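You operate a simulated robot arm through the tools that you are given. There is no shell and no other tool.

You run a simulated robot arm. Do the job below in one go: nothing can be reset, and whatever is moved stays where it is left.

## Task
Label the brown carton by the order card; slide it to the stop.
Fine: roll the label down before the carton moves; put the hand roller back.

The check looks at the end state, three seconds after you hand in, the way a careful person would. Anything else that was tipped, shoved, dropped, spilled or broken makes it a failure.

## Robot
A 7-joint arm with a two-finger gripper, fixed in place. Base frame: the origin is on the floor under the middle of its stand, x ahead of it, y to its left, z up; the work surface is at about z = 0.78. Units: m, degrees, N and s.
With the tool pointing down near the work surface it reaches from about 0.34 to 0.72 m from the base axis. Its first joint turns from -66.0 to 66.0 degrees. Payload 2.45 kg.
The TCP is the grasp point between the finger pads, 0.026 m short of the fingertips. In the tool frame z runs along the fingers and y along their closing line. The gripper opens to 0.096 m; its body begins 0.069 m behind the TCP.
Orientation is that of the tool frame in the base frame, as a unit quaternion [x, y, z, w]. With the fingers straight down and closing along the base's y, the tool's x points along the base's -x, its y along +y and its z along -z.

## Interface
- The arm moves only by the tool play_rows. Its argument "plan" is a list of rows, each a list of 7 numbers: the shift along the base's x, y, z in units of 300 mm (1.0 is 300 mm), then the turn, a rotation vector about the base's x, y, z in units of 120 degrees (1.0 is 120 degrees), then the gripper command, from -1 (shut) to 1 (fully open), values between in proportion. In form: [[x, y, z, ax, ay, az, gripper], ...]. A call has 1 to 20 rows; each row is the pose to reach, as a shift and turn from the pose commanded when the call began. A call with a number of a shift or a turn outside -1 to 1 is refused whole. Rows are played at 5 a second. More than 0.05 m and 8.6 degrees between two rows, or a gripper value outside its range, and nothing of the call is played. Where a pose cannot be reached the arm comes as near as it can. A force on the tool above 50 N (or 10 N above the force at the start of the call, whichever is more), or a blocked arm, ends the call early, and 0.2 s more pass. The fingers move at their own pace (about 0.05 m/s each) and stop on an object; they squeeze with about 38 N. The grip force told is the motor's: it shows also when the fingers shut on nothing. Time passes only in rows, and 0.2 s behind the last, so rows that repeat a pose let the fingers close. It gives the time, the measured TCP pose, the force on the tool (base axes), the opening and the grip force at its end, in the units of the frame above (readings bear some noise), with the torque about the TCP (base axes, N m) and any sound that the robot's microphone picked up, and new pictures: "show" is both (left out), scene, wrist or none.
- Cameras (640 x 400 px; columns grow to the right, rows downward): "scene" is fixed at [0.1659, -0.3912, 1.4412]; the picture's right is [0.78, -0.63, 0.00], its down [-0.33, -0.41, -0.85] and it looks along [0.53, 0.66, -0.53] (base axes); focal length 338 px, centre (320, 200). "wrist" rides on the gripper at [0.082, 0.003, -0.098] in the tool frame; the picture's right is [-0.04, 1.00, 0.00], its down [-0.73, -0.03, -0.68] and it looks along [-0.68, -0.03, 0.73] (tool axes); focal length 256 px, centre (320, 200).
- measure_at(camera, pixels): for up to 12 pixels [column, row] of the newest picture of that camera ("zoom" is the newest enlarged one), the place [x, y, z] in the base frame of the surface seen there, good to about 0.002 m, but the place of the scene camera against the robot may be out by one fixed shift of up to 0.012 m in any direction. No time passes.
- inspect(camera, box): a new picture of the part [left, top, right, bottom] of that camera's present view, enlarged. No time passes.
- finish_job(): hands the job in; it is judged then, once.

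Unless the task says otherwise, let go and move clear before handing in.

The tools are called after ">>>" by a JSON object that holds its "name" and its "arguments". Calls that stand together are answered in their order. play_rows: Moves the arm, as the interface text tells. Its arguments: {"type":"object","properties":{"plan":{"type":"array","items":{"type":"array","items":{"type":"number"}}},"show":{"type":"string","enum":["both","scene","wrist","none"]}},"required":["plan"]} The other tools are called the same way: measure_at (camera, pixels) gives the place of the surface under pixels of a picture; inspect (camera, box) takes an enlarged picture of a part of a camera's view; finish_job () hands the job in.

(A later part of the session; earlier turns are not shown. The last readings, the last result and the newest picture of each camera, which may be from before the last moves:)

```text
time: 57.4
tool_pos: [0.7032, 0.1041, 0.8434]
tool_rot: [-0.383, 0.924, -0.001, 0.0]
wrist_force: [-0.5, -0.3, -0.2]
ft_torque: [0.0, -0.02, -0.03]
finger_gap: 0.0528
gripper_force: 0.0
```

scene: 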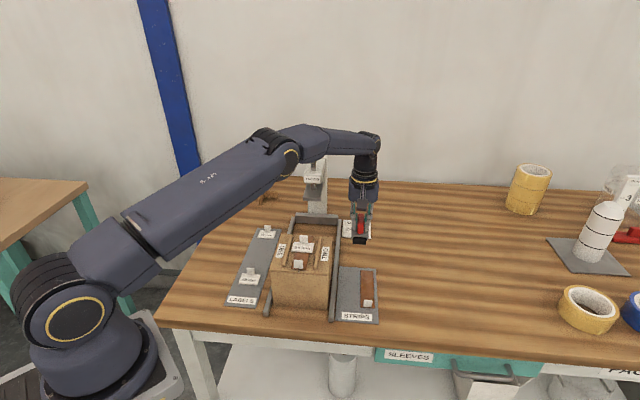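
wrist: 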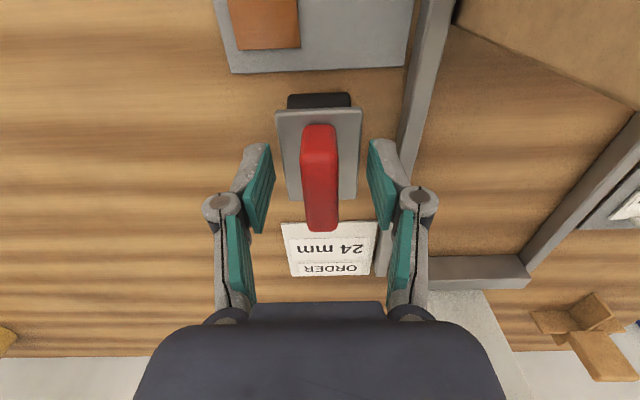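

The roller stands free with the fingers open around it. I'll lift straight up to the earlier hover pose so I can compare its place with the original picture.

>>> {"name": "play_rows", "arguments": {"plan": [[0, 0, 0.08, 0, 0, 0, 0.1], [0, 0, 0.2, 0, 0, 0, 0.1], [-0.001, -0.006, 0.3247, 0, 0, 0, 0.1], [-0.001, -0.006, 0.3247, 0, 0, 0, 0.1]], "show": "both"}}

>>> {"name": "inspect", "arguments": {"camera": "wrist", "box": [270, 30, 380, 225]}}

>>> {"name": "measure_at", "arguments": {"camera": "wrist", "pixels": [[297, 62], [346, 60], [346, 127], [302, 130], [321, 54], [314, 85], [330, 85], [315, 135], [330, 135], [322, 110]]}}

```text
time: 58.4
tool_pos: [0.7039, 0.1016, 0.9401]
tool_rot: [-0.382, 0.924, 0.0, 0.0]
wrist_force: [-0.6, -0.7, 0.3]
ft_torque: [-0.02, 0.02, -0.01]
finger_gap: 0.053
gripper_force: 0.1
```

scene: 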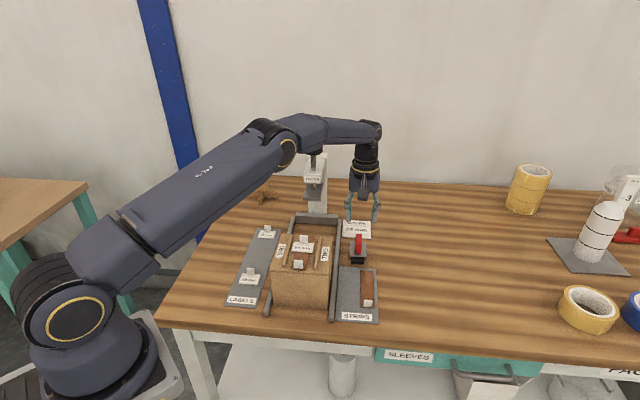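
wrist: 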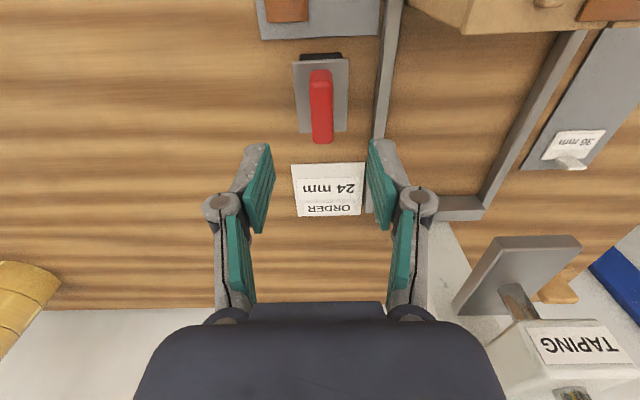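

```text
2.05 times, centred on (325, 128) of wrist
```

zoom: 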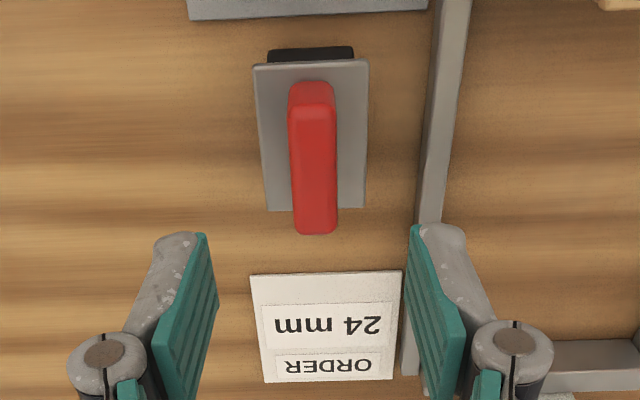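

```text
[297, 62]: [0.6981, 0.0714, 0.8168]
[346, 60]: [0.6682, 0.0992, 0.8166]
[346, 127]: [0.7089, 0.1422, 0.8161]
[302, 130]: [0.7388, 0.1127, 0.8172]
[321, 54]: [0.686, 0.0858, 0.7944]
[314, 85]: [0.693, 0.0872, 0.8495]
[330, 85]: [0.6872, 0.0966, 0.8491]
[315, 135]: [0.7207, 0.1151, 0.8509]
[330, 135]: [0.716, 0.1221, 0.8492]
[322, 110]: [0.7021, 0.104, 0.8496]
```

The roller is back within about 1.5 mm of its original place (plate and handle pixels match). Next I'll go up and around behind the carton and tilt the fingers about 30° forward, so the hand stays clear of the press while pushing.

>>> {"name": "play_rows", "arguments": {"plan": [[-0.06, -0.02, 0.12, 0, 0, 0, 0.1], [-0.16, -0.045, 0.22, 0, 0, 0, 0.1], [-0.28, -0.08, 0.3, 0, 0, 0, 0.1], [-0.4, -0.115, 0.3667, 0, 0, 0, 0.1], [-0.53, -0.155, 0.3667, 0, 0, 0, 0.1], [-0.66, -0.193, 0.3667, 0, 0, 0, 0.1], [-0.79, -0.231, 0.3667, 0, 0, 0, 0.1], [-0.9097, -0.2663, 0.3667, 0, 0, 0, 0.1], [-0.9097, -0.2663, 0.3667, 0.0442, -0.0442, 0, 0.1], [-0.9097, -0.2663, 0.3667, 0.0884, -0.0884, 0, 0.1], [-0.9097, -0.2663, 0.3667, 0.1326, -0.1326, 0, 0.1], [-0.9097, -0.2663, 0.3667, 0.1768, -0.1768, 0, 0.1], [-0.9097, -0.2663, 0.3667, 0.1768, -0.1768, 0, 0.1]], "show": "both"}}

```text
time: 61.2
tool_pos: [0.4316, 0.0239, 1.0512]
tool_rot: [-0.37, 0.892, 0.1, 0.239]
wrist_force: [0.5, 0.1, -0.5]
ft_torque: [0.02, -0.03, 0.04]
finger_gap: 0.0529
gripper_force: 0.1
```

scene: 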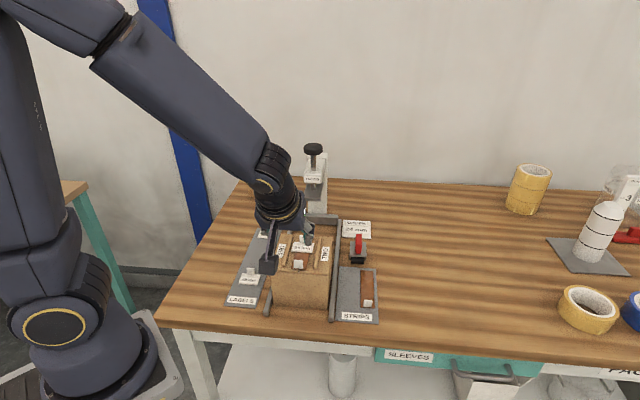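
wrist: 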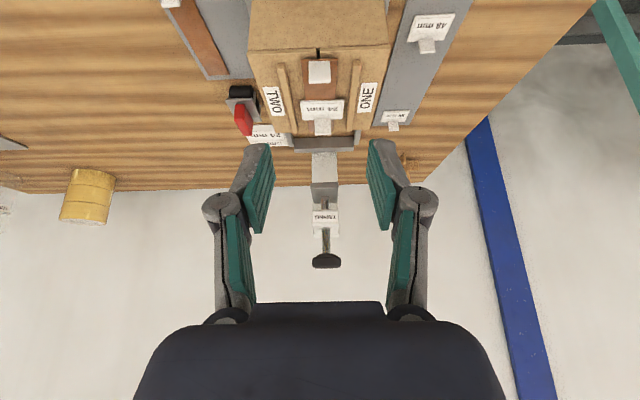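

The tilt was reached, and this low view shows the carton, label tab and press plate in line. I'll zoom to check clearance under the plate and measure again.

>>> {"name": "inspect", "arguments": {"camera": "wrist", "box": [240, 30, 400, 280]}}

>>> {"name": "measure_at", "arguments": {"camera": "wrist", "pixels": [[319, 72], [323, 127], [323, 120], [302, 103], [342, 103], [320, 40], [270, 40], [370, 40], [300, 143], [345, 143], [324, 188], [324, 184]]}}

```text
1.60 times, centred on (320, 155) of wrist
```

zoom: 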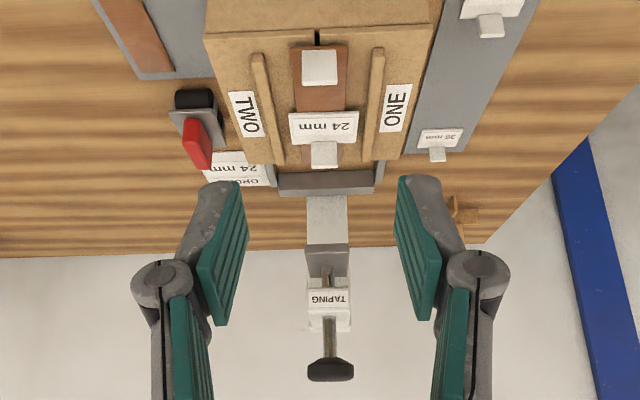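

```text
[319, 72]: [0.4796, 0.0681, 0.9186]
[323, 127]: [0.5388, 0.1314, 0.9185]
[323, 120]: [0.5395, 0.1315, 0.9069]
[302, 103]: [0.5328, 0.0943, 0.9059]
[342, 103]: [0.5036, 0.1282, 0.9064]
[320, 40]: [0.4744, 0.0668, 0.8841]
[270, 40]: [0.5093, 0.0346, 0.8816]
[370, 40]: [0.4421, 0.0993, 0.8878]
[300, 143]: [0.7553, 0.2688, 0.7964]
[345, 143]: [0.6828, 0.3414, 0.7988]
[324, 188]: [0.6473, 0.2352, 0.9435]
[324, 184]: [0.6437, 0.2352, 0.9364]
```

>>> {"name": "inspect", "arguments": {"camera": "wrist", "box": [300, 95, 350, 215]}}

>>> {"name": "inspect", "arguments": {"camera": "wrist", "box": [300, 175, 350, 205]}}

>>> {"name": "inspect", "arguments": {"camera": "wrist", "box": [290, 55, 355, 140]}}

```text
3.33 times, centred on (325, 155) of wrist
```

zoom: 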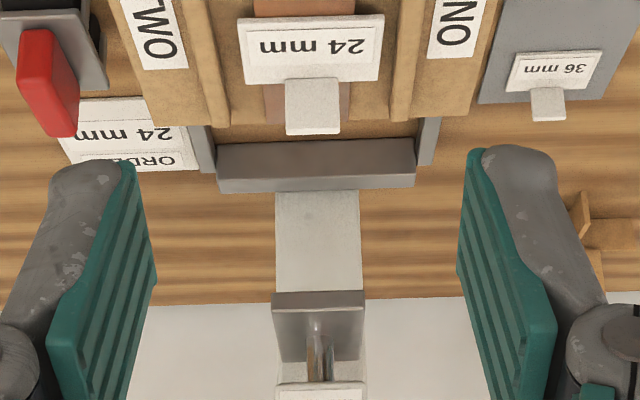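

```text
12.80 times, centred on (325, 190) of wrist
```

zoom: 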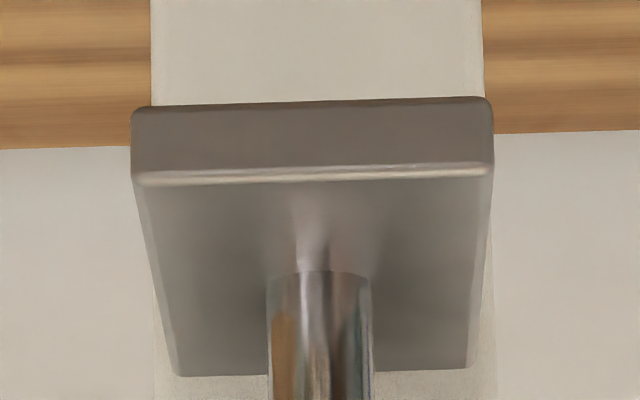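

```text
4.71 times, centred on (322, 98) of wrist
```

zoom: 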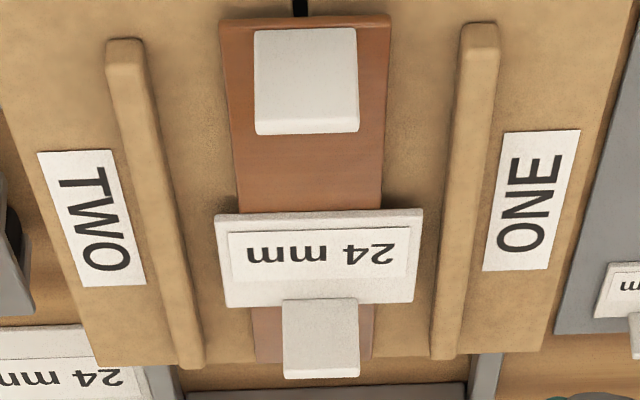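

>>> {"name": "measure_at", "arguments": {"camera": "wrist", "pixels": [[323, 130], [323, 131], [323, 132], [323, 133], [323, 134], [319, 80], [319, 82], [319, 83], [322, 183], [326, 183], [322, 185], [318, 187]]}}

>>> {"name": "measure_at", "arguments": {"camera": "wrist", "pixels": [[315, 183.5], [320, 183.5], [330, 183.5], [335, 183.5], [317, 188], [322, 188], [330, 188], [334, 188], [319, 131], [326, 131], [319, 133], [327, 133]]}}

```text
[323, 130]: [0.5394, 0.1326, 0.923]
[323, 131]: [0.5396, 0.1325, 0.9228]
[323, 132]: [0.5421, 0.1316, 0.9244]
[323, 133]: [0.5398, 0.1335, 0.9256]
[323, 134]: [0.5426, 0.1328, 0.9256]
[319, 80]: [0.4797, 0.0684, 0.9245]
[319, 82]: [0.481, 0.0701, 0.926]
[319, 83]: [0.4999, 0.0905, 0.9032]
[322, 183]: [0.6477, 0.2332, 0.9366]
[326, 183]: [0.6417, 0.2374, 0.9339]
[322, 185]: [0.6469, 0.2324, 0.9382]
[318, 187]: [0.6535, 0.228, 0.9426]
```

```text
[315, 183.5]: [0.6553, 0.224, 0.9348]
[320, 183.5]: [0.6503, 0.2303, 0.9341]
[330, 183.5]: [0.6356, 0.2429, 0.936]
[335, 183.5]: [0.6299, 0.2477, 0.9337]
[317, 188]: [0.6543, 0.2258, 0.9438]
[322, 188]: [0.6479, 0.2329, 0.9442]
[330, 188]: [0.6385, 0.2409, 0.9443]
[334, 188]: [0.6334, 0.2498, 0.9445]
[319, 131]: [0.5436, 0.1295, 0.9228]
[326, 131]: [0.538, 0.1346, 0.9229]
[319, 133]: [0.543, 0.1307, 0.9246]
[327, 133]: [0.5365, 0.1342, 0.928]
```

The label's tab tops out at about 0.926 and the plate's underside is about 0.934, so it clears by several mm; the stop face is at f ≈ 0.724. I'll descend behind the carton to z ≈ 0.852.

>>> {"name": "play_rows", "arguments": {"plan": [[0, 0, -0.11, 0, 0, 0, 0.1], [0, 0, -0.22, 0, 0, 0, 0.1], [0, 0, -0.33, 0, 0, 0, 0.1], [0, 0, -0.44, 0, 0, 0, 0.1], [0, 0, -0.55, 0, 0, 0, 0.1], [0, 0, -0.66, 0, 0, 0, 0.1], [0, 0, -0.66, 0, 0, 0, 0.1]], "show": "both"}}

```text
time: 62.8
tool_pos: [0.4314, 0.0201, 0.8511]
tool_rot: [-0.37, 0.892, 0.098, 0.239]
wrist_force: [-0.1, 0.1, 0.5]
ft_torque: [0.02, 0.02, 0.02]
finger_gap: 0.053
gripper_force: 0.0
```

scene: 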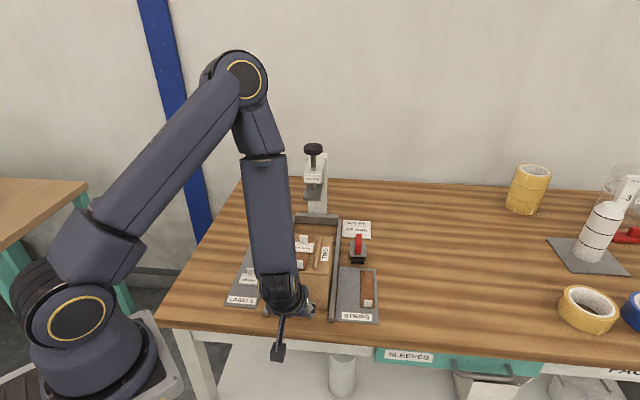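
wrist: 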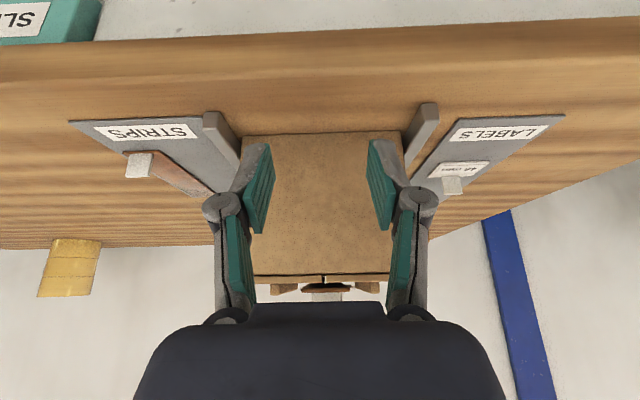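

The open fingers are lined up with the carton's near face (carton columns 240–407, gripper centre 320), about 40 mm behind it. I'll move forward along the channel to make first contact gently.

>>> {"name": "play_rows", "arguments": {"plan": [[0.0236, 0.0236, 0, 0, 0, 0, 0.1], [0.0471, 0.0471, 0, 0, 0, 0, 0.1], [0.0707, 0.0707, 0, 0, 0, 0, 0.1], [0.0825, 0.0825, 0, 0, 0, 0, 0.1], [0.0884, 0.0884, 0, 0, 0, 0, 0.1], [0.0884, 0.0884, 0, 0, 0, 0, 0.1]], "show": "both"}}

```text
time: 64.2
tool_pos: [0.4586, 0.0489, 0.8523]
tool_rot: [-0.369, 0.892, 0.099, 0.239]
wrist_force: [-0.3, -0.5, 0.3]
ft_torque: [0.03, 0.0, 0.01]
finger_gap: 0.0528
gripper_force: 0.1
```

scene: 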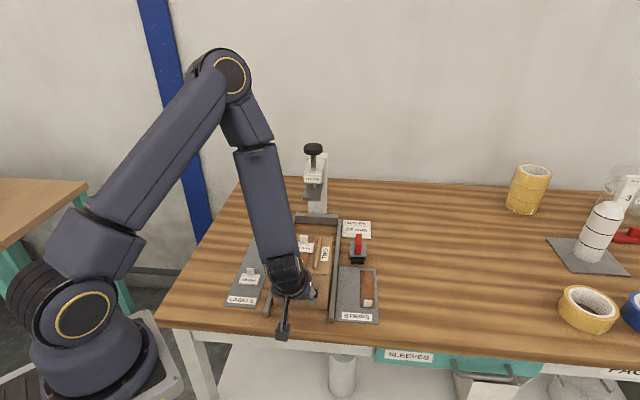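
wrist: 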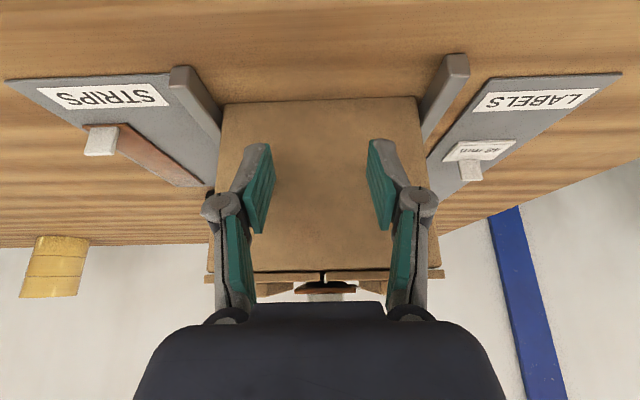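

Still no contact; the front corner of the fingertips should be within 2–3 mm of the face. I'll continue in small steps until the force shows contact.

>>> {"name": "play_rows", "arguments": {"plan": [[0.005, 0.005, 0, 0, 0, 0, 0.1], [0.01, 0.01, 0, 0, 0, 0, 0.1], [0.015, 0.015, 0, 0, 0, 0, 0.1], [0.015, 0.015, 0, 0, 0, 0, 0.1]], "show": "wrist"}}

```text
time: 65.2
tool_pos: [0.4634, 0.0532, 0.8528]
tool_rot: [-0.37, 0.892, 0.099, 0.239]
wrist_force: [-0.3, -1.1, 1.1]
ft_torque: [0.02, 0.0, 0.01]
finger_gap: 0.0532
gripper_force: 0.2
```

wrist: 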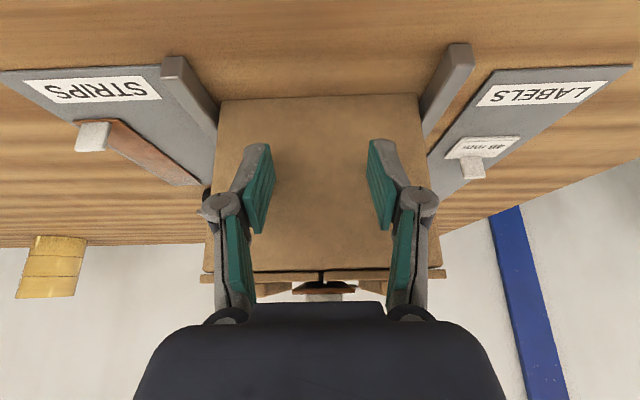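

>>> {"name": "play_rows", "arguments": {"plan": [[0.01, 0.01, 0, 0, 0, 0, 0.1], [0.02, 0.02, 0, 0, 0, 0, 0.1], [0.03, 0.03, 0, 0, 0, 0, 0.1], [0.04, 0.04, 0, 0, 0, 0, 0.1], [0.04, 0.04, 0, 0, 0, 0, 0.1]], "show": "both"}}

>>> {"name": "inspect", "arguments": {"camera": "scene", "box": [240, 180, 370, 310]}}

```text
time: 66.4
tool_pos: [0.475, 0.0658, 0.8524]
tool_rot: [-0.369, 0.893, 0.099, 0.239]
wrist_force: [-1.4, 0.0, -0.3]
ft_torque: [0.02, 0.03, -0.02]
finger_gap: 0.0528
gripper_force: 0.3
```

scene: 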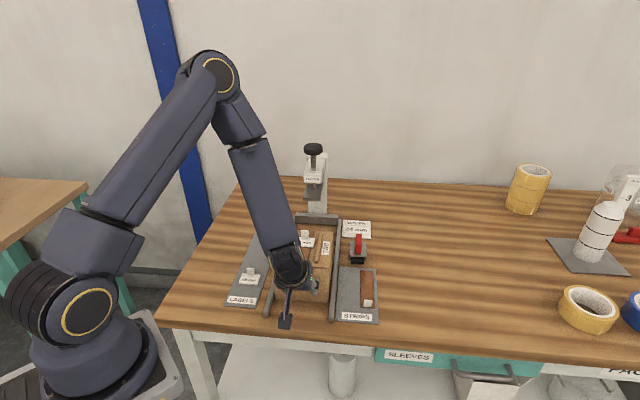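
wrist: 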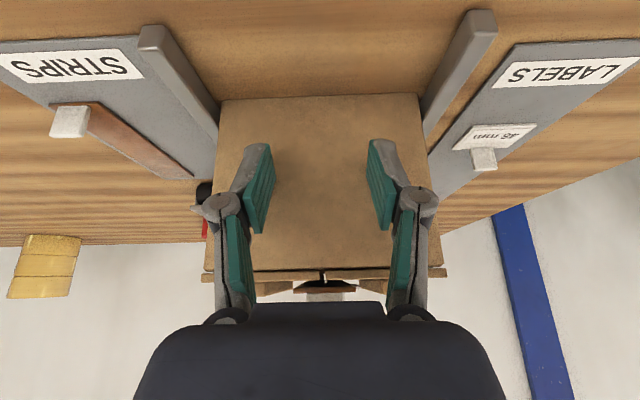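

```text
3.08 times, centred on (305, 245) of scene
```

zoom: 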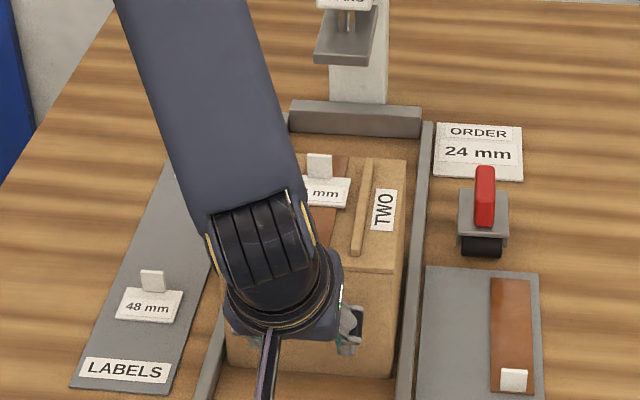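

The carton is riding along with only about 1.4 N of friction, staying square in the wrist view (face columns 220–420). I'll push on at 10 mm per row for 140 mm, leaving the last part for slower steps.

>>> {"name": "play_rows", "arguments": {"plan": [[0.0236, 0.0236, 0, 0, 0, 0, 0.1], [0.0471, 0.0471, 0, 0, 0, 0, 0.1], [0.0707, 0.0707, 0, 0, 0, 0, 0.1], [0.0943, 0.0943, 0, 0, 0, 0, 0.1], [0.1179, 0.1179, 0, 0, 0, 0, 0.1], [0.1414, 0.1414, 0, 0, 0, 0, 0.1], [0.165, 0.165, 0, 0, 0, 0, 0.1], [0.165, 0.165, 0, 0, 0, 0, 0.1]], "show": "both"}}

>>> {"name": "inspect", "arguments": {"camera": "scene", "box": [240, 140, 390, 290]}}

```text
time: 68.2
tool_pos: [0.5238, 0.1149, 0.8536]
tool_rot: [-0.37, 0.892, 0.099, 0.239]
wrist_force: [-0.3, -0.9, -0.3]
ft_torque: [-0.03, 0.04, 0.01]
finger_gap: 0.0533
gripper_force: 0.6
```

scene: 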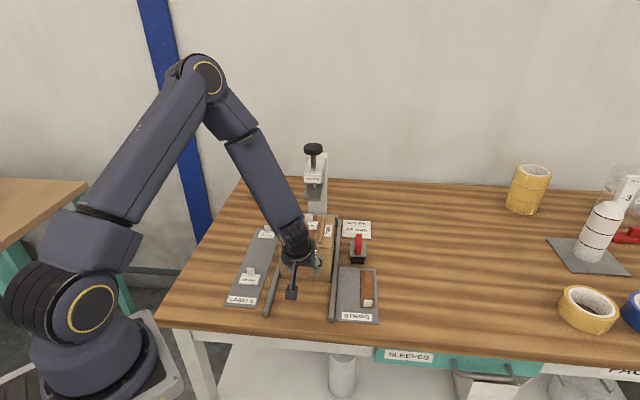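
wrist: 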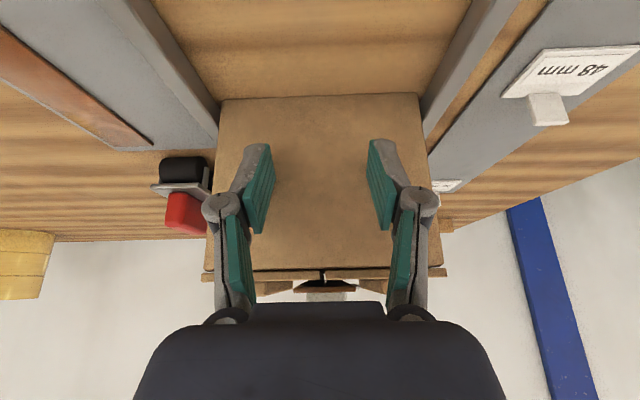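

```text
2.67 times, centred on (315, 215) of scene
```

zoom: 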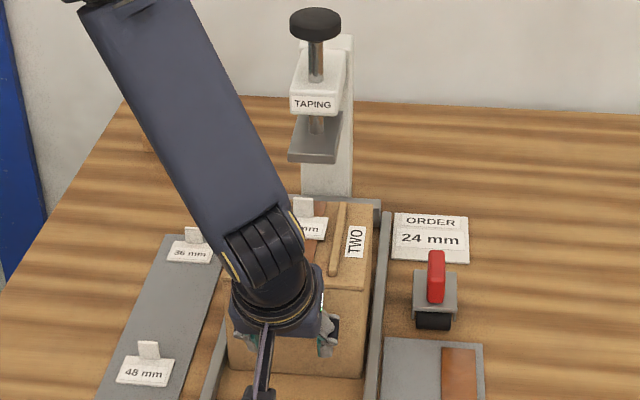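

The carton keeps sliding square with almost no resistance. I'll advance another 45 mm, to just before the label tab goes under the press plate, and check.

>>> {"name": "play_rows", "arguments": {"plan": [[0.0212, 0.0212, 0, 0, 0, 0, 0.1], [0.0424, 0.0424, 0, 0, 0, 0, 0.1], [0.0636, 0.0636, 0, 0, 0, 0, 0.1], [0.0849, 0.0849, 0, 0, 0, 0, 0.1], [0.1061, 0.1061, 0, 0, 0, 0, 0.1], [0.1061, 0.1061, 0, 0, 0, 0, 0.1]], "show": "both"}}

>>> {"name": "inspect", "arguments": {"camera": "scene", "box": [270, 160, 370, 260]}}

```text
time: 69.6
tool_pos: [0.555, 0.1451, 0.853]
tool_rot: [-0.37, 0.892, 0.099, 0.239]
wrist_force: [-0.7, -0.1, 1.1]
ft_torque: [0.0, -0.01, -0.02]
finger_gap: 0.053
gripper_force: 0.1
```

scene: 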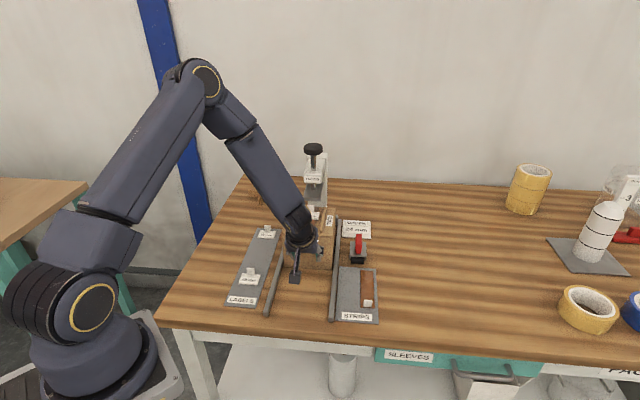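
wrist: 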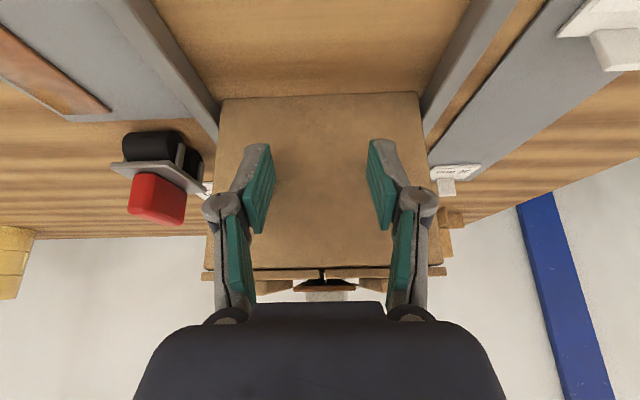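

```text
4.00 times, centred on (320, 210) of scene
```

zoom: 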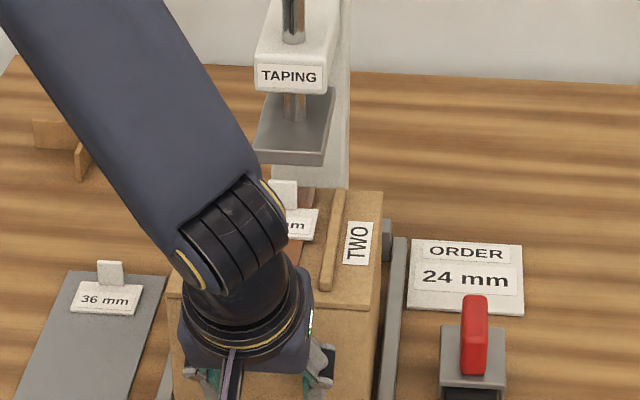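

The label tab is about to pass under the plate and everything is clear so far. I'll advance 30 mm in slower steps and watch the force.

>>> {"name": "play_rows", "arguments": {"plan": [[0.0118, 0.0118, 0, 0, 0, 0, 0.1], [0.0236, 0.0236, 0, 0, 0, 0, 0.1], [0.0354, 0.0354, 0, 0, 0, 0, 0.1], [0.0471, 0.0471, 0, 0, 0, 0, 0.1], [0.0589, 0.0589, 0, 0, 0, 0, 0.1], [0.0707, 0.0707, 0, 0, 0, 0, 0.1], [0.0707, 0.0707, 0, 0, 0, 0, 0.1]], "show": "both"}}

>>> {"name": "inspect", "arguments": {"camera": "scene", "box": [270, 160, 370, 260]}}

```text
time: 71.2
tool_pos: [0.5768, 0.1678, 0.8535]
tool_rot: [-0.369, 0.892, 0.099, 0.239]
wrist_force: [-1.0, -0.9, -0.1]
ft_torque: [-0.02, -0.01, 0.01]
finger_gap: 0.0531
gripper_force: 0.5
```

scene: 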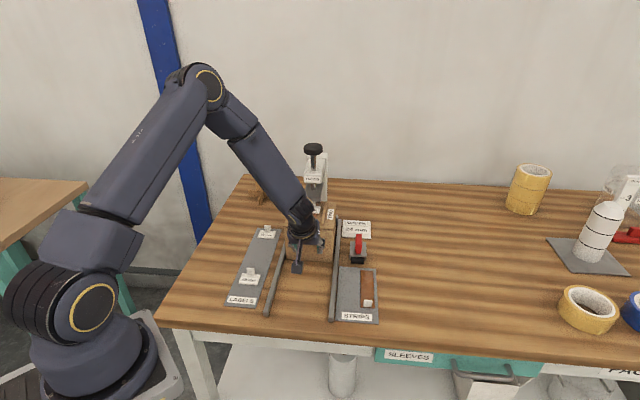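
wrist: 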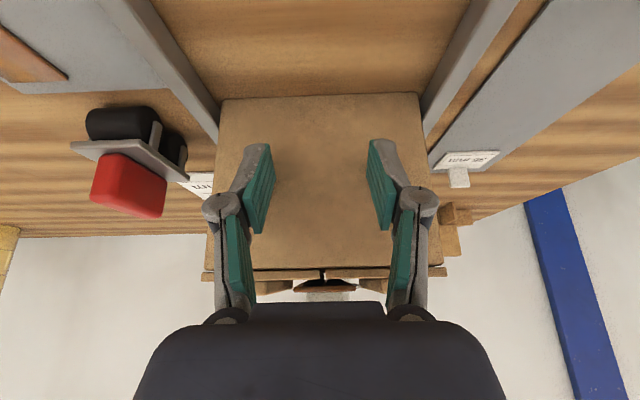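

```text
4.00 times, centred on (320, 210) of scene
```

zoom: 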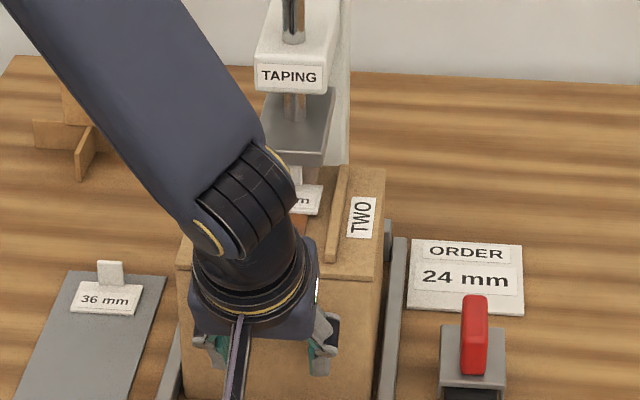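

The tab passed under the plate's edge with no force. About 50 mm remain; I'll advance another 36 mm slowly.

>>> {"name": "play_rows", "arguments": {"plan": [[0.0118, 0.0118, 0, 0, 0, 0, 0.1], [0.0236, 0.0236, 0, 0, 0, 0, 0.1], [0.0354, 0.0354, 0, 0, 0, 0, 0.1], [0.0471, 0.0471, 0, 0, 0, 0, 0.1], [0.0589, 0.0589, 0, 0, 0, 0, 0.1], [0.0707, 0.0707, 0, 0, 0, 0, 0.1], [0.0849, 0.0849, 0, 0, 0, 0, 0.1], [0.0849, 0.0849, 0, 0, 0, 0, 0.1]], "show": "both"}}

>>> {"name": "inspect", "arguments": {"camera": "scene", "box": [270, 160, 370, 260]}}

```text
time: 73.0
tool_pos: [0.6014, 0.1941, 0.8531]
tool_rot: [-0.37, 0.892, 0.099, 0.239]
wrist_force: [-1.6, -1.5, 0.5]
ft_torque: [0.0, 0.02, 0.0]
finger_gap: 0.053
gripper_force: 0.5
```

scene: 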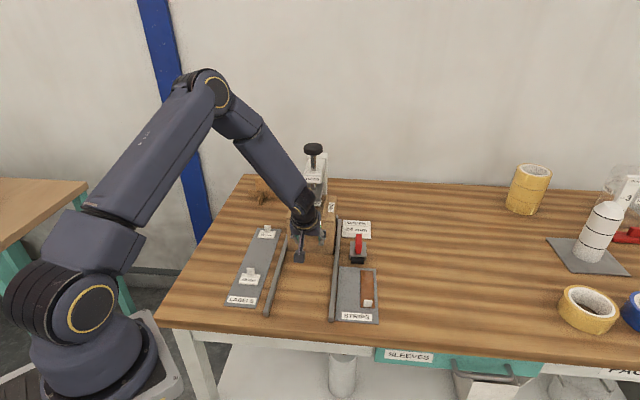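
wrist: 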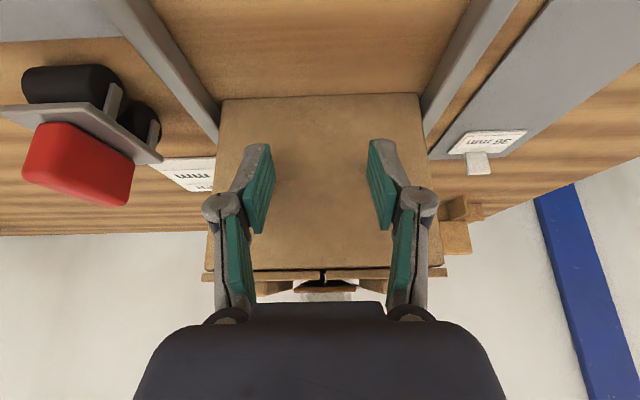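

```text
4.00 times, centred on (320, 210) of scene
```

zoom: 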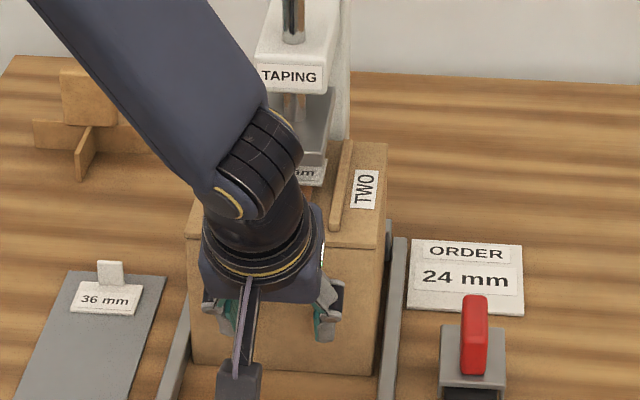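

About 13 mm remain and the force is still around 2 N. The wrist looks close to the press in this view, so I'll check the actual distance before the last steps.

>>> {"name": "measure_at", "arguments": {"camera": "scene", "pixels": [[312, 197], [311, 205], [313, 212], [305, 190], [298, 185], [318, 200], [318, 182], [316, 225], [319, 215], [300, 170], [290, 165], [280, 160]]}}

```text
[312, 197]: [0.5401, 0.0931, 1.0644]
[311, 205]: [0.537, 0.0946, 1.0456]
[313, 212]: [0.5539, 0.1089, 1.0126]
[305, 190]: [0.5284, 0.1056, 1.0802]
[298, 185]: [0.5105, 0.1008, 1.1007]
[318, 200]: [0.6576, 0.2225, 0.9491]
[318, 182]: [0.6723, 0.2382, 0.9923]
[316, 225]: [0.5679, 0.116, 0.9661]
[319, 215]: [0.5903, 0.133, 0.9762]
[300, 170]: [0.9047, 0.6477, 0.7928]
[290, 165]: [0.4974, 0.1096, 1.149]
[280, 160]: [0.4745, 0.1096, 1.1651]
```

The wrist is nearly 9 cm short of the press, so it's clear. I'll push on in 1.5 mm rows for 10 mm, then finer.

>>> {"name": "play_rows", "arguments": {"plan": [[0.0047, 0.0047, 0, 0, 0, 0, 0.1], [0.0094, 0.0094, 0, 0, 0, 0, 0.1], [0.0141, 0.0141, 0, 0, 0, 0, 0.1], [0.0189, 0.0189, 0, 0, 0, 0, 0.1], [0.0236, 0.0236, 0, 0, 0, 0, 0.1], [0.0236, 0.0236, 0, 0, 0, 0, 0.1]], "show": "none"}}

```text
time: 74.4
tool_pos: [0.6092, 0.1986, 0.8526]
tool_rot: [-0.37, 0.893, 0.098, 0.237]
wrist_force: [-13.6, -11.9, 3.8]
ft_torque: [0.01, 0.23, 0.15]
finger_gap: 0.0534
gripper_force: 0.4
```

Resistance rose to about 18 N along the channel at TCP f ≈ 0.571, which suggests the carton has reached the stop. I'll look to confirm.

>>> {"name": "play_rows", "arguments": {"plan": [[0, 0, 0, 0, 0, 0, 0.1]], "show": "both"}}

>>> {"name": "inspect", "arguments": {"camera": "scene", "box": [280, 160, 360, 260]}}

```text
time: 74.8
tool_pos: [0.6097, 0.1987, 0.8526]
tool_rot: [-0.37, 0.892, 0.098, 0.24]
wrist_force: [-15.3, -13.9, 3.4]
ft_torque: [-0.06, 0.25, 0.25]
finger_gap: 0.0541
gripper_force: 3.0
```

scene: 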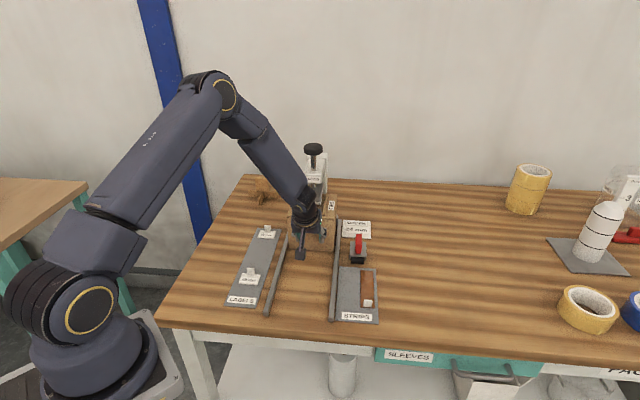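
wrist: 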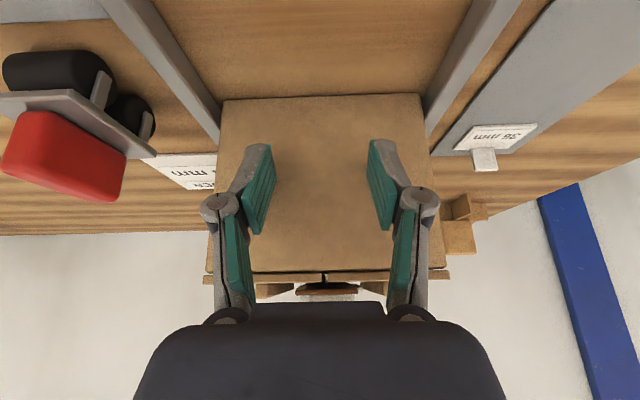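

```text
4.00 times, centred on (320, 210) of scene
```

zoom: 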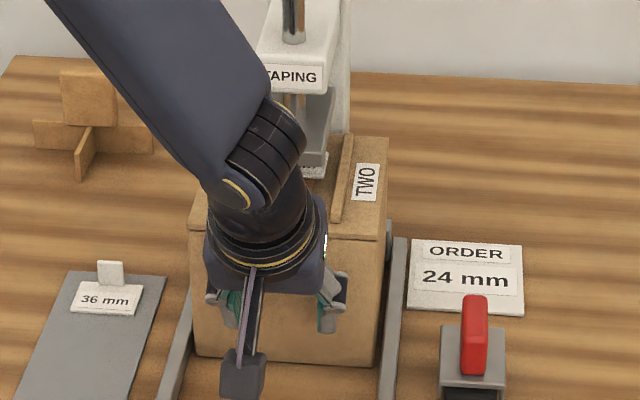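

The carton appears to be at the end. I'll back straight off, rise, and inspect the stop contact and the label.

>>> {"name": "play_rows", "arguments": {"plan": [[-0.01, -0.01, 0, 0, 0, 0, 0.1], [-0.0354, -0.0354, 0, 0, 0, 0, 0.1], [-0.08, -0.08, 0, 0, 0, 0, 0.1], [-0.14, -0.14, 0, 0, 0, 0, 0.1], [-0.2, -0.2, 0.05, 0, 0, 0, 0.1], [-0.26, -0.26, 0.15, 0, 0, 0, 0.1], [-0.3, -0.3, 0.27, 0, 0, 0, 0.1], [-0.32, -0.32, 0.4, 0, 0, 0, 0.1], [-0.32, -0.32, 0.53, 0, 0, 0, 0.1], [-0.32, -0.32, 0.65, 0, 0, 0, 0.1], [-0.32, -0.32, 0.65, 0, 0, 0, 0.1]], "show": "both"}}

>>> {"name": "inspect", "arguments": {"camera": "scene", "box": [270, 160, 370, 260]}}

>>> {"name": "inspect", "arguments": {"camera": "wrist", "box": [240, 60, 420, 220]}}

```text
time: 77.2
tool_pos: [0.5128, 0.1046, 1.0487]
tool_rot: [-0.369, 0.893, 0.099, 0.239]
wrist_force: [0.0, 0.0, -0.7]
ft_torque: [-0.02, 0.02, 0.0]
finger_gap: 0.0527
gripper_force: 0.1
```

scene: 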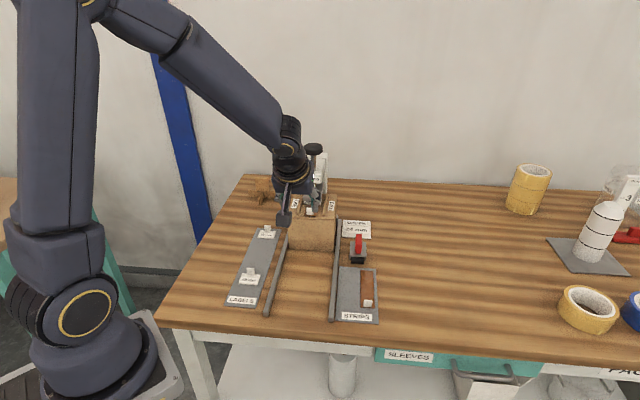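
wrist: 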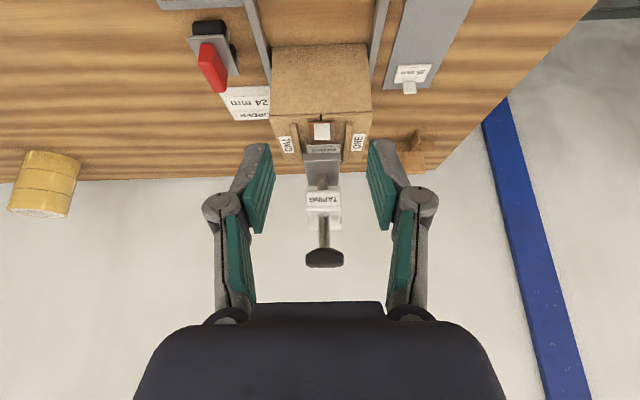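

```text
4.00 times, centred on (320, 210) of scene
```

zoom: 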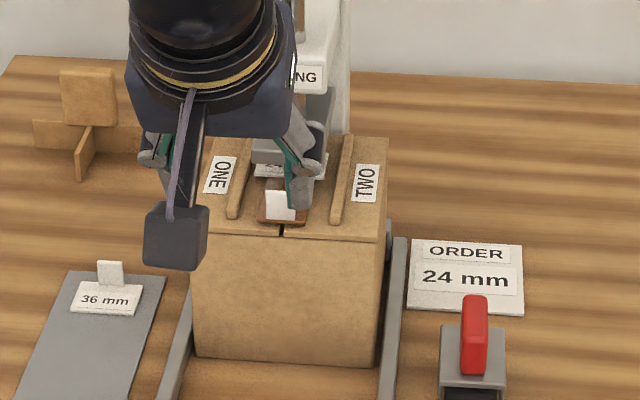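

```text
2.50 times, centred on (330, 140) of wrist
```

zoom: 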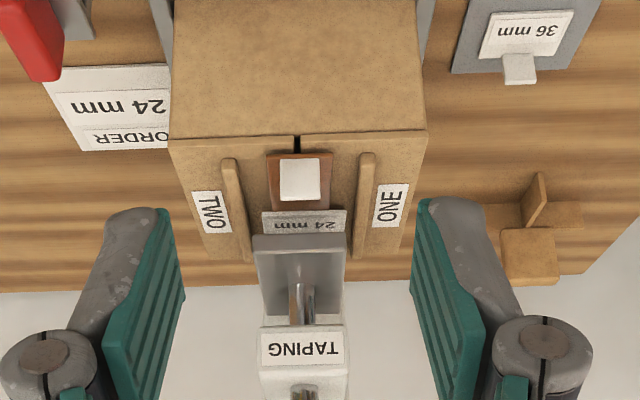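

The carton is at the end of the channel, upright and square, with the label under the plate. I'll measure the carton's position and then look from the side to confirm the stop contact.

>>> {"name": "measure_at", "arguments": {"camera": "wrist", "pixels": [[320, 90], [280, 95], [360, 95], [290, 130], [352, 130], [322, 133], [312, 148], [335, 148], [288, 160], [350, 158], [300, 150], [285, 150]]}}

>>> {"name": "play_rows", "arguments": {"plan": [[-0.03, -0.03, 0.02, -0.0442, 0.0442, 0, 0.1], [-0.06, -0.06, 0.05, -0.0884, 0.0884, 0, 0.1], [-0.1, -0.06, 0.05, -0.1326, 0.1326, 0, 0.1], [-0.14, -0.04, 0.05, -0.1768, 0.1768, 0, 0.1], [-0.14, -0.04, 0.05, -0.1768, 0.1768, 0, 0.1]], "show": "none"}}

```text
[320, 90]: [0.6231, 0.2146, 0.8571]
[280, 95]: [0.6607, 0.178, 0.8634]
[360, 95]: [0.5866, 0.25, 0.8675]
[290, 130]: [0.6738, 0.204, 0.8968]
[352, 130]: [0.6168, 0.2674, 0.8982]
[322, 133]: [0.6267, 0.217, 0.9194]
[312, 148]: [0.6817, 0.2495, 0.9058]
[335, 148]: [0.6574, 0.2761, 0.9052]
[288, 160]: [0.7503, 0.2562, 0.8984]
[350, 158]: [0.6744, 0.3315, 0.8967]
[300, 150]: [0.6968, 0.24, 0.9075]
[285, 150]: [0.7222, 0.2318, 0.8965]
```

```text
time: 78.4
tool_pos: [0.4696, 0.0912, 1.0624]
tool_rot: [-0.383, 0.924, 0.0, -0.001]
wrist_force: [0.1, 1.2, 0.4]
ft_torque: [0.0, -0.03, -0.01]
finger_gap: 0.0528
gripper_force: 0.0
```

Near-face points at f = 0.5916–0.593 show the carton is square and moved about 209 mm. I'll go round to the right side with the wrist camera to see the carton/stop junction directly.

>>> {"name": "play_rows", "arguments": {"plan": [[0.1157, -0.0128, 0, 0, 0, 0.0625, 0.1], [0.2313, -0.0257, 0, 0, 0, 0.125, 0.1], [0.347, -0.0385, -0.02, 0, 0, 0.1875, 0.1], [0.4627, -0.0513, -0.05, 0, 0, 0.25, 0.1], [0.5783, -0.0642, -0.08, 0, 0, 0.3125, 0.1], [0.694, -0.077, -0.107, 0, 0, 0.375, 0.1], [0.694, -0.077, -0.107, 0, 0, 0.375, 0.1]], "show": "both"}}

>>> {"name": "inspect", "arguments": {"camera": "wrist", "box": [240, 20, 440, 180]}}

>>> {"name": "inspect", "arguments": {"camera": "scene", "box": [210, 160, 400, 330]}}

```text
time: 80.0
tool_pos: [0.6806, 0.0695, 1.0309]
tool_rot: [0.708, -0.706, 0.0, 0.0]
wrist_force: [0.3, 0.6, 0.2]
ft_torque: [0.01, 0.03, -0.02]
finger_gap: 0.0529
gripper_force: 0.1
```

scene: 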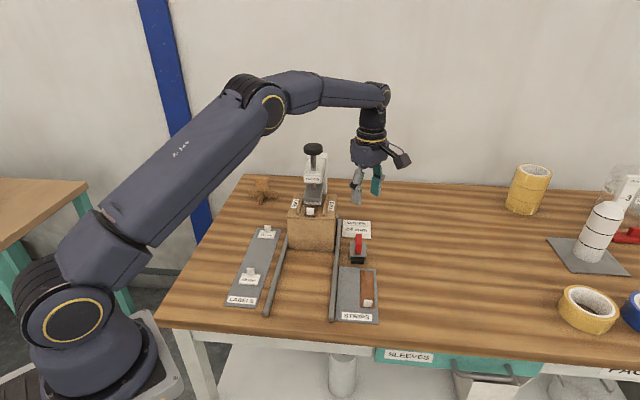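
wrist: 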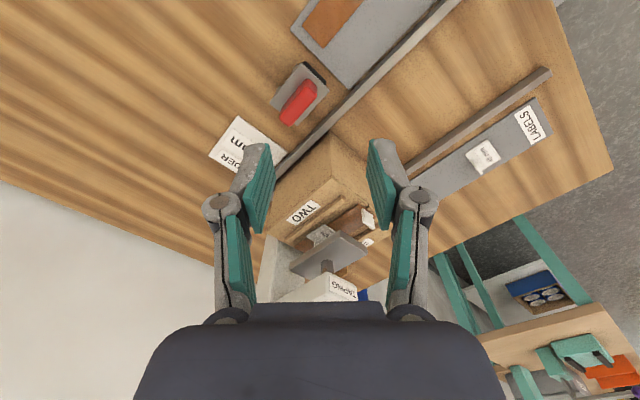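

```text
2.50 times, centred on (340, 100) of wrist
```

zoom: 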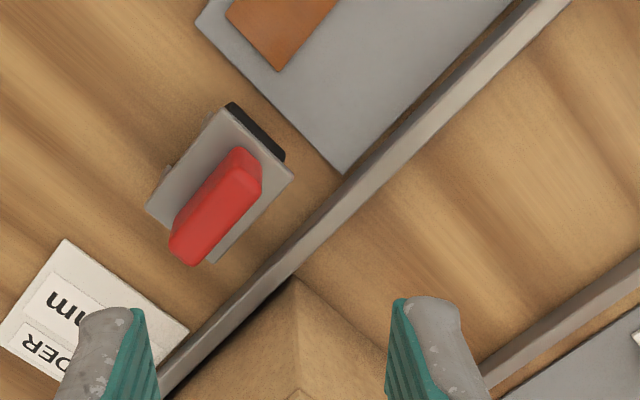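

```text
2.35 times, centred on (305, 245) of scene
```

zoom: 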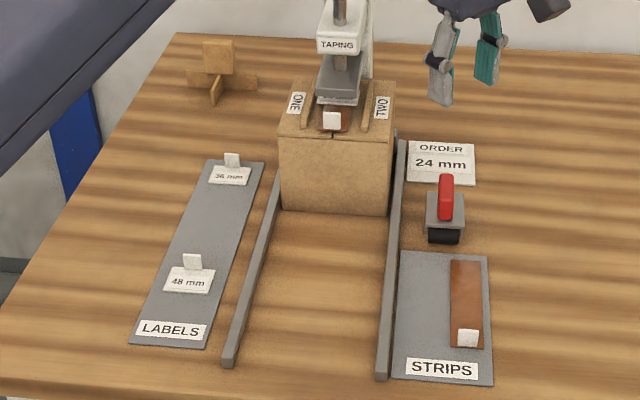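

The scene view shows the carton at the far end, with roller, boards and labels otherwise untouched. I'll zoom the wrist view on the carton's far end near (280,215) and measure the gap.

>>> {"name": "inspect", "arguments": {"camera": "wrist", "box": [240, 130, 400, 290]}}

>>> {"name": "inspect", "arguments": {"camera": "scene", "box": [280, 190, 345, 255]}}

```text
2.50 times, centred on (320, 210) of wrist
```

zoom: 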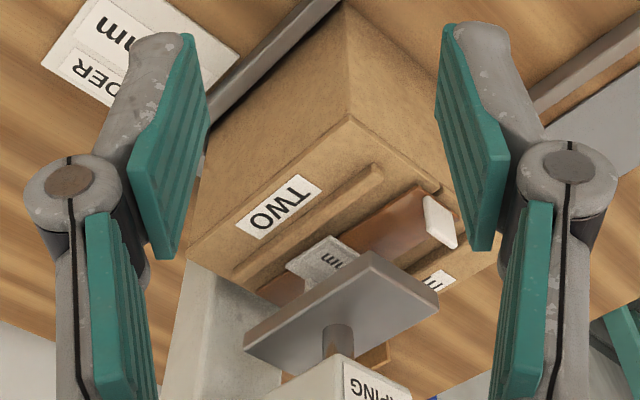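

```text
6.15 times, centred on (312, 222) of scene
```

zoom: 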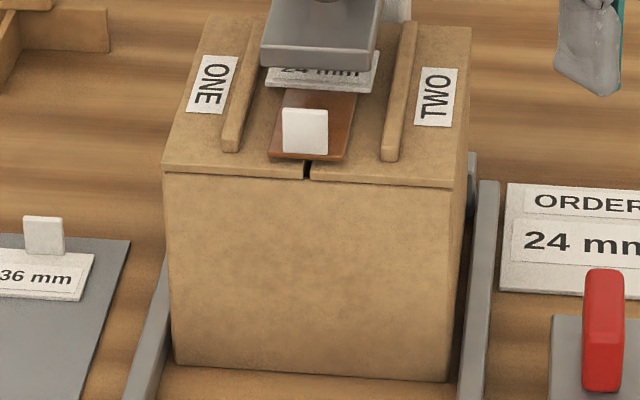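

The junction is hidden behind the left finger at about (272,198). I'll open the fingers fully to uncover it.

>>> {"name": "play_rows", "arguments": {"plan": [[0, 0, 0, 0, 0, 0, 1], [0, 0, 0, 0, 0, 0, 1], [0, 0, 0, 0, 0, 0, 1]], "show": "wrist"}}

>>> {"name": "inspect", "arguments": {"camera": "wrist", "box": [230, 160, 330, 240]}}

```text
time: 80.8
tool_pos: [0.681, 0.0707, 1.0307]
tool_rot: [0.707, -0.707, -0.001, 0.0]
wrist_force: [0.0, 1.0, 0.0]
ft_torque: [0.01, 0.01, 0.0]
finger_gap: 0.0961
gripper_force: 0.0
```

wrist: 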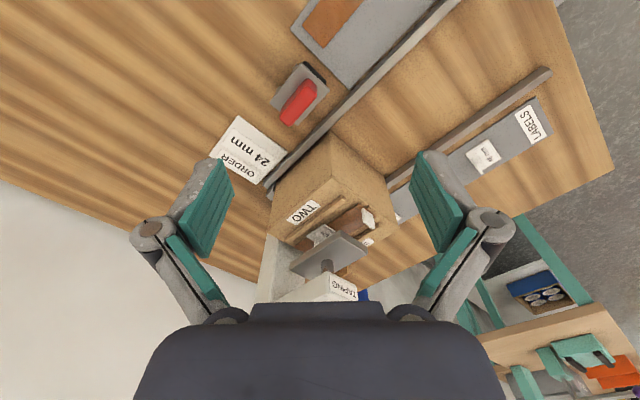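

```text
5.00 times, centred on (280, 200) of wrist
```

zoom: 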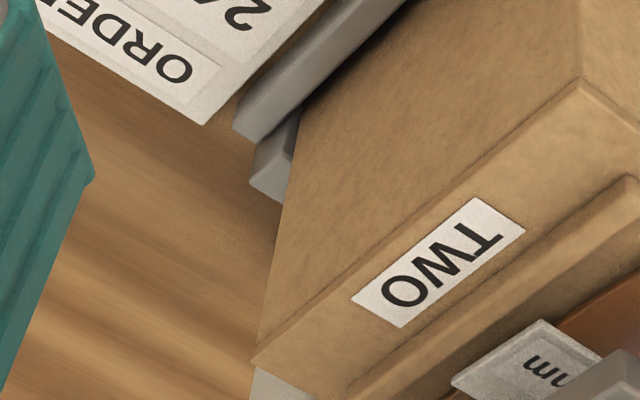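

The stop's end shows directly against the carton's far edge with no wood visible between them (zoom 290,140). I'll confirm with a few measured points.

>>> {"name": "measure_at", "arguments": {"camera": "wrist", "pixels": [[276.5, 186], [275.5, 190], [272, 188], [270, 190], [272, 194], [274, 200], [270, 225], [268, 195], [271, 184], [280, 180]]}}

>>> {"name": "inspect", "arguments": {"camera": "wrist", "box": [258, 175, 290, 205]}}

```text
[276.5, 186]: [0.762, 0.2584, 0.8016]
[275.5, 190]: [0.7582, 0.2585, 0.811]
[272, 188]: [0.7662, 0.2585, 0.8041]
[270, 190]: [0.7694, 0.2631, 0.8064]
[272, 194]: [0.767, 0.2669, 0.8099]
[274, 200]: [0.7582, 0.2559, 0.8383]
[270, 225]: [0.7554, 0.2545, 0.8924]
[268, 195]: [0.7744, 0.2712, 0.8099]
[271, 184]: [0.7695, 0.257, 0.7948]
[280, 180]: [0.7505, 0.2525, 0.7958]
```

```text
13.33 times, centred on (274, 190) of wrist
```

zoom: 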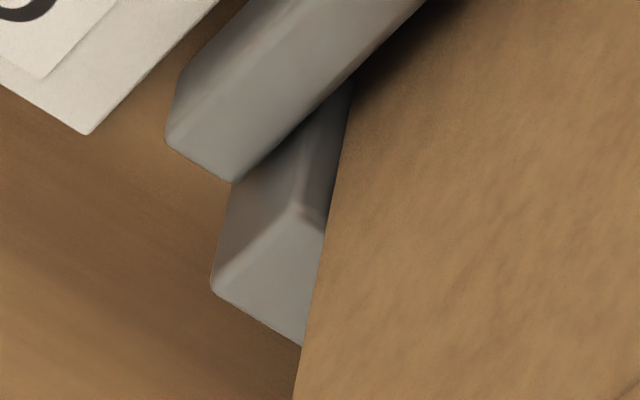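

The stop's face measures f ≈ 0.7246 and the carton's far edge is about 0.72; the push also stalled at about 20 N, which fits stop contact. To be sure there is no gap I'll look from the left side, routing back around the press.

>>> {"name": "play_rows", "arguments": {"plan": [[-0.0778, 0.0185, 0.0185, 0, 0, -0.0625, 1], [-0.1556, 0.037, 0.037, 0, 0, -0.125, 1], [-0.2333, 0.0556, 0.0556, 0, 0, -0.1875, 1], [-0.3111, 0.0741, 0.0741, 0, 0, -0.25, 1], [-0.3889, 0.0926, 0.0926, 0, 0, -0.3125, 1], [-0.4667, 0.1111, 0.1111, 0, 0, -0.375, 1], [-0.5444, 0.1296, 0.1296, 0, 0, -0.4375, 1], [-0.6222, 0.1481, 0.1481, 0, 0, -0.5, 1], [-0.7, 0.1667, 0.1667, 0, 0, -0.5625, 1]], "show": "none"}}

>>> {"name": "play_rows", "arguments": {"plan": [[0.0333, 0.0889, -0.0222, 0, 0, -0.0625, 1], [0.0667, 0.1778, -0.0444, 0, 0, -0.125, 1], [0.1, 0.2667, -0.0667, 0, 0, -0.1875, 1], [0.1333, 0.3556, -0.0889, 0, 0, -0.25, 1], [0.1667, 0.4444, -0.1111, 0, 0, -0.3125, 1], [0.2, 0.5333, -0.1333, 0, 0, -0.375, 1], [0.2333, 0.6222, -0.1556, 0, 0, -0.4375, 1], [0.2667, 0.7111, -0.1778, 0, 0, -0.5, 1], [0.3, 0.8, -0.2, 0, 0, -0.5625, 1], [0.3, 0.8, -0.2, 0, 0, -0.5625, 1]], "show": "both"}}

```text
time: 82.8
tool_pos: [0.4698, 0.1218, 1.0803]
tool_rot: [-0.194, 0.981, 0.0, 0.0]
wrist_force: [0.1, 0.2, 0.7]
ft_torque: [0.01, -0.03, 0.0]
finger_gap: 0.0961
gripper_force: 0.1
```

```text
time: 85.0
tool_pos: [0.5583, 0.3581, 1.0236]
tool_rot: [0.383, 0.924, 0.0, 0.001]
wrist_force: [0.4, -0.3, -0.7]
ft_torque: [-0.01, 0.01, -0.02]
finger_gap: 0.0962
gripper_force: 0.1
```

scene: 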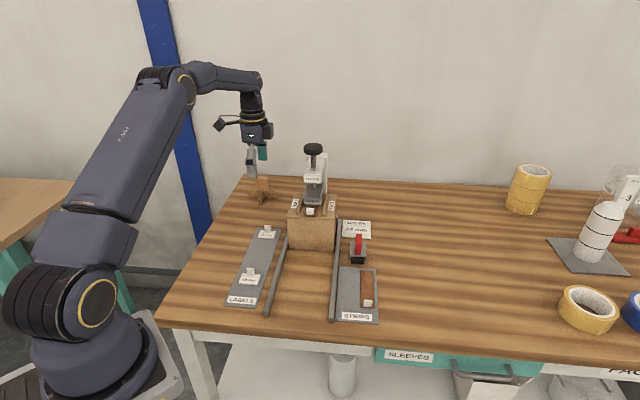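
wrist: 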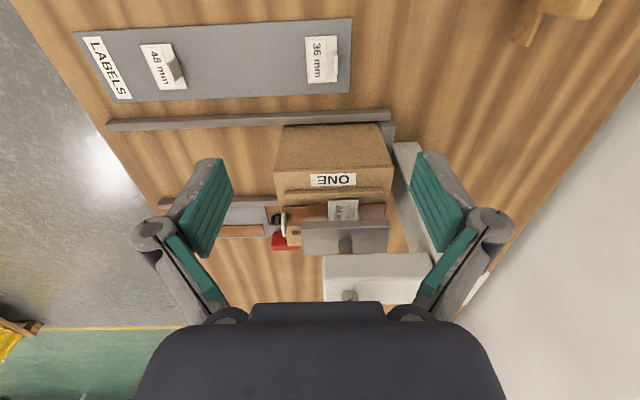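

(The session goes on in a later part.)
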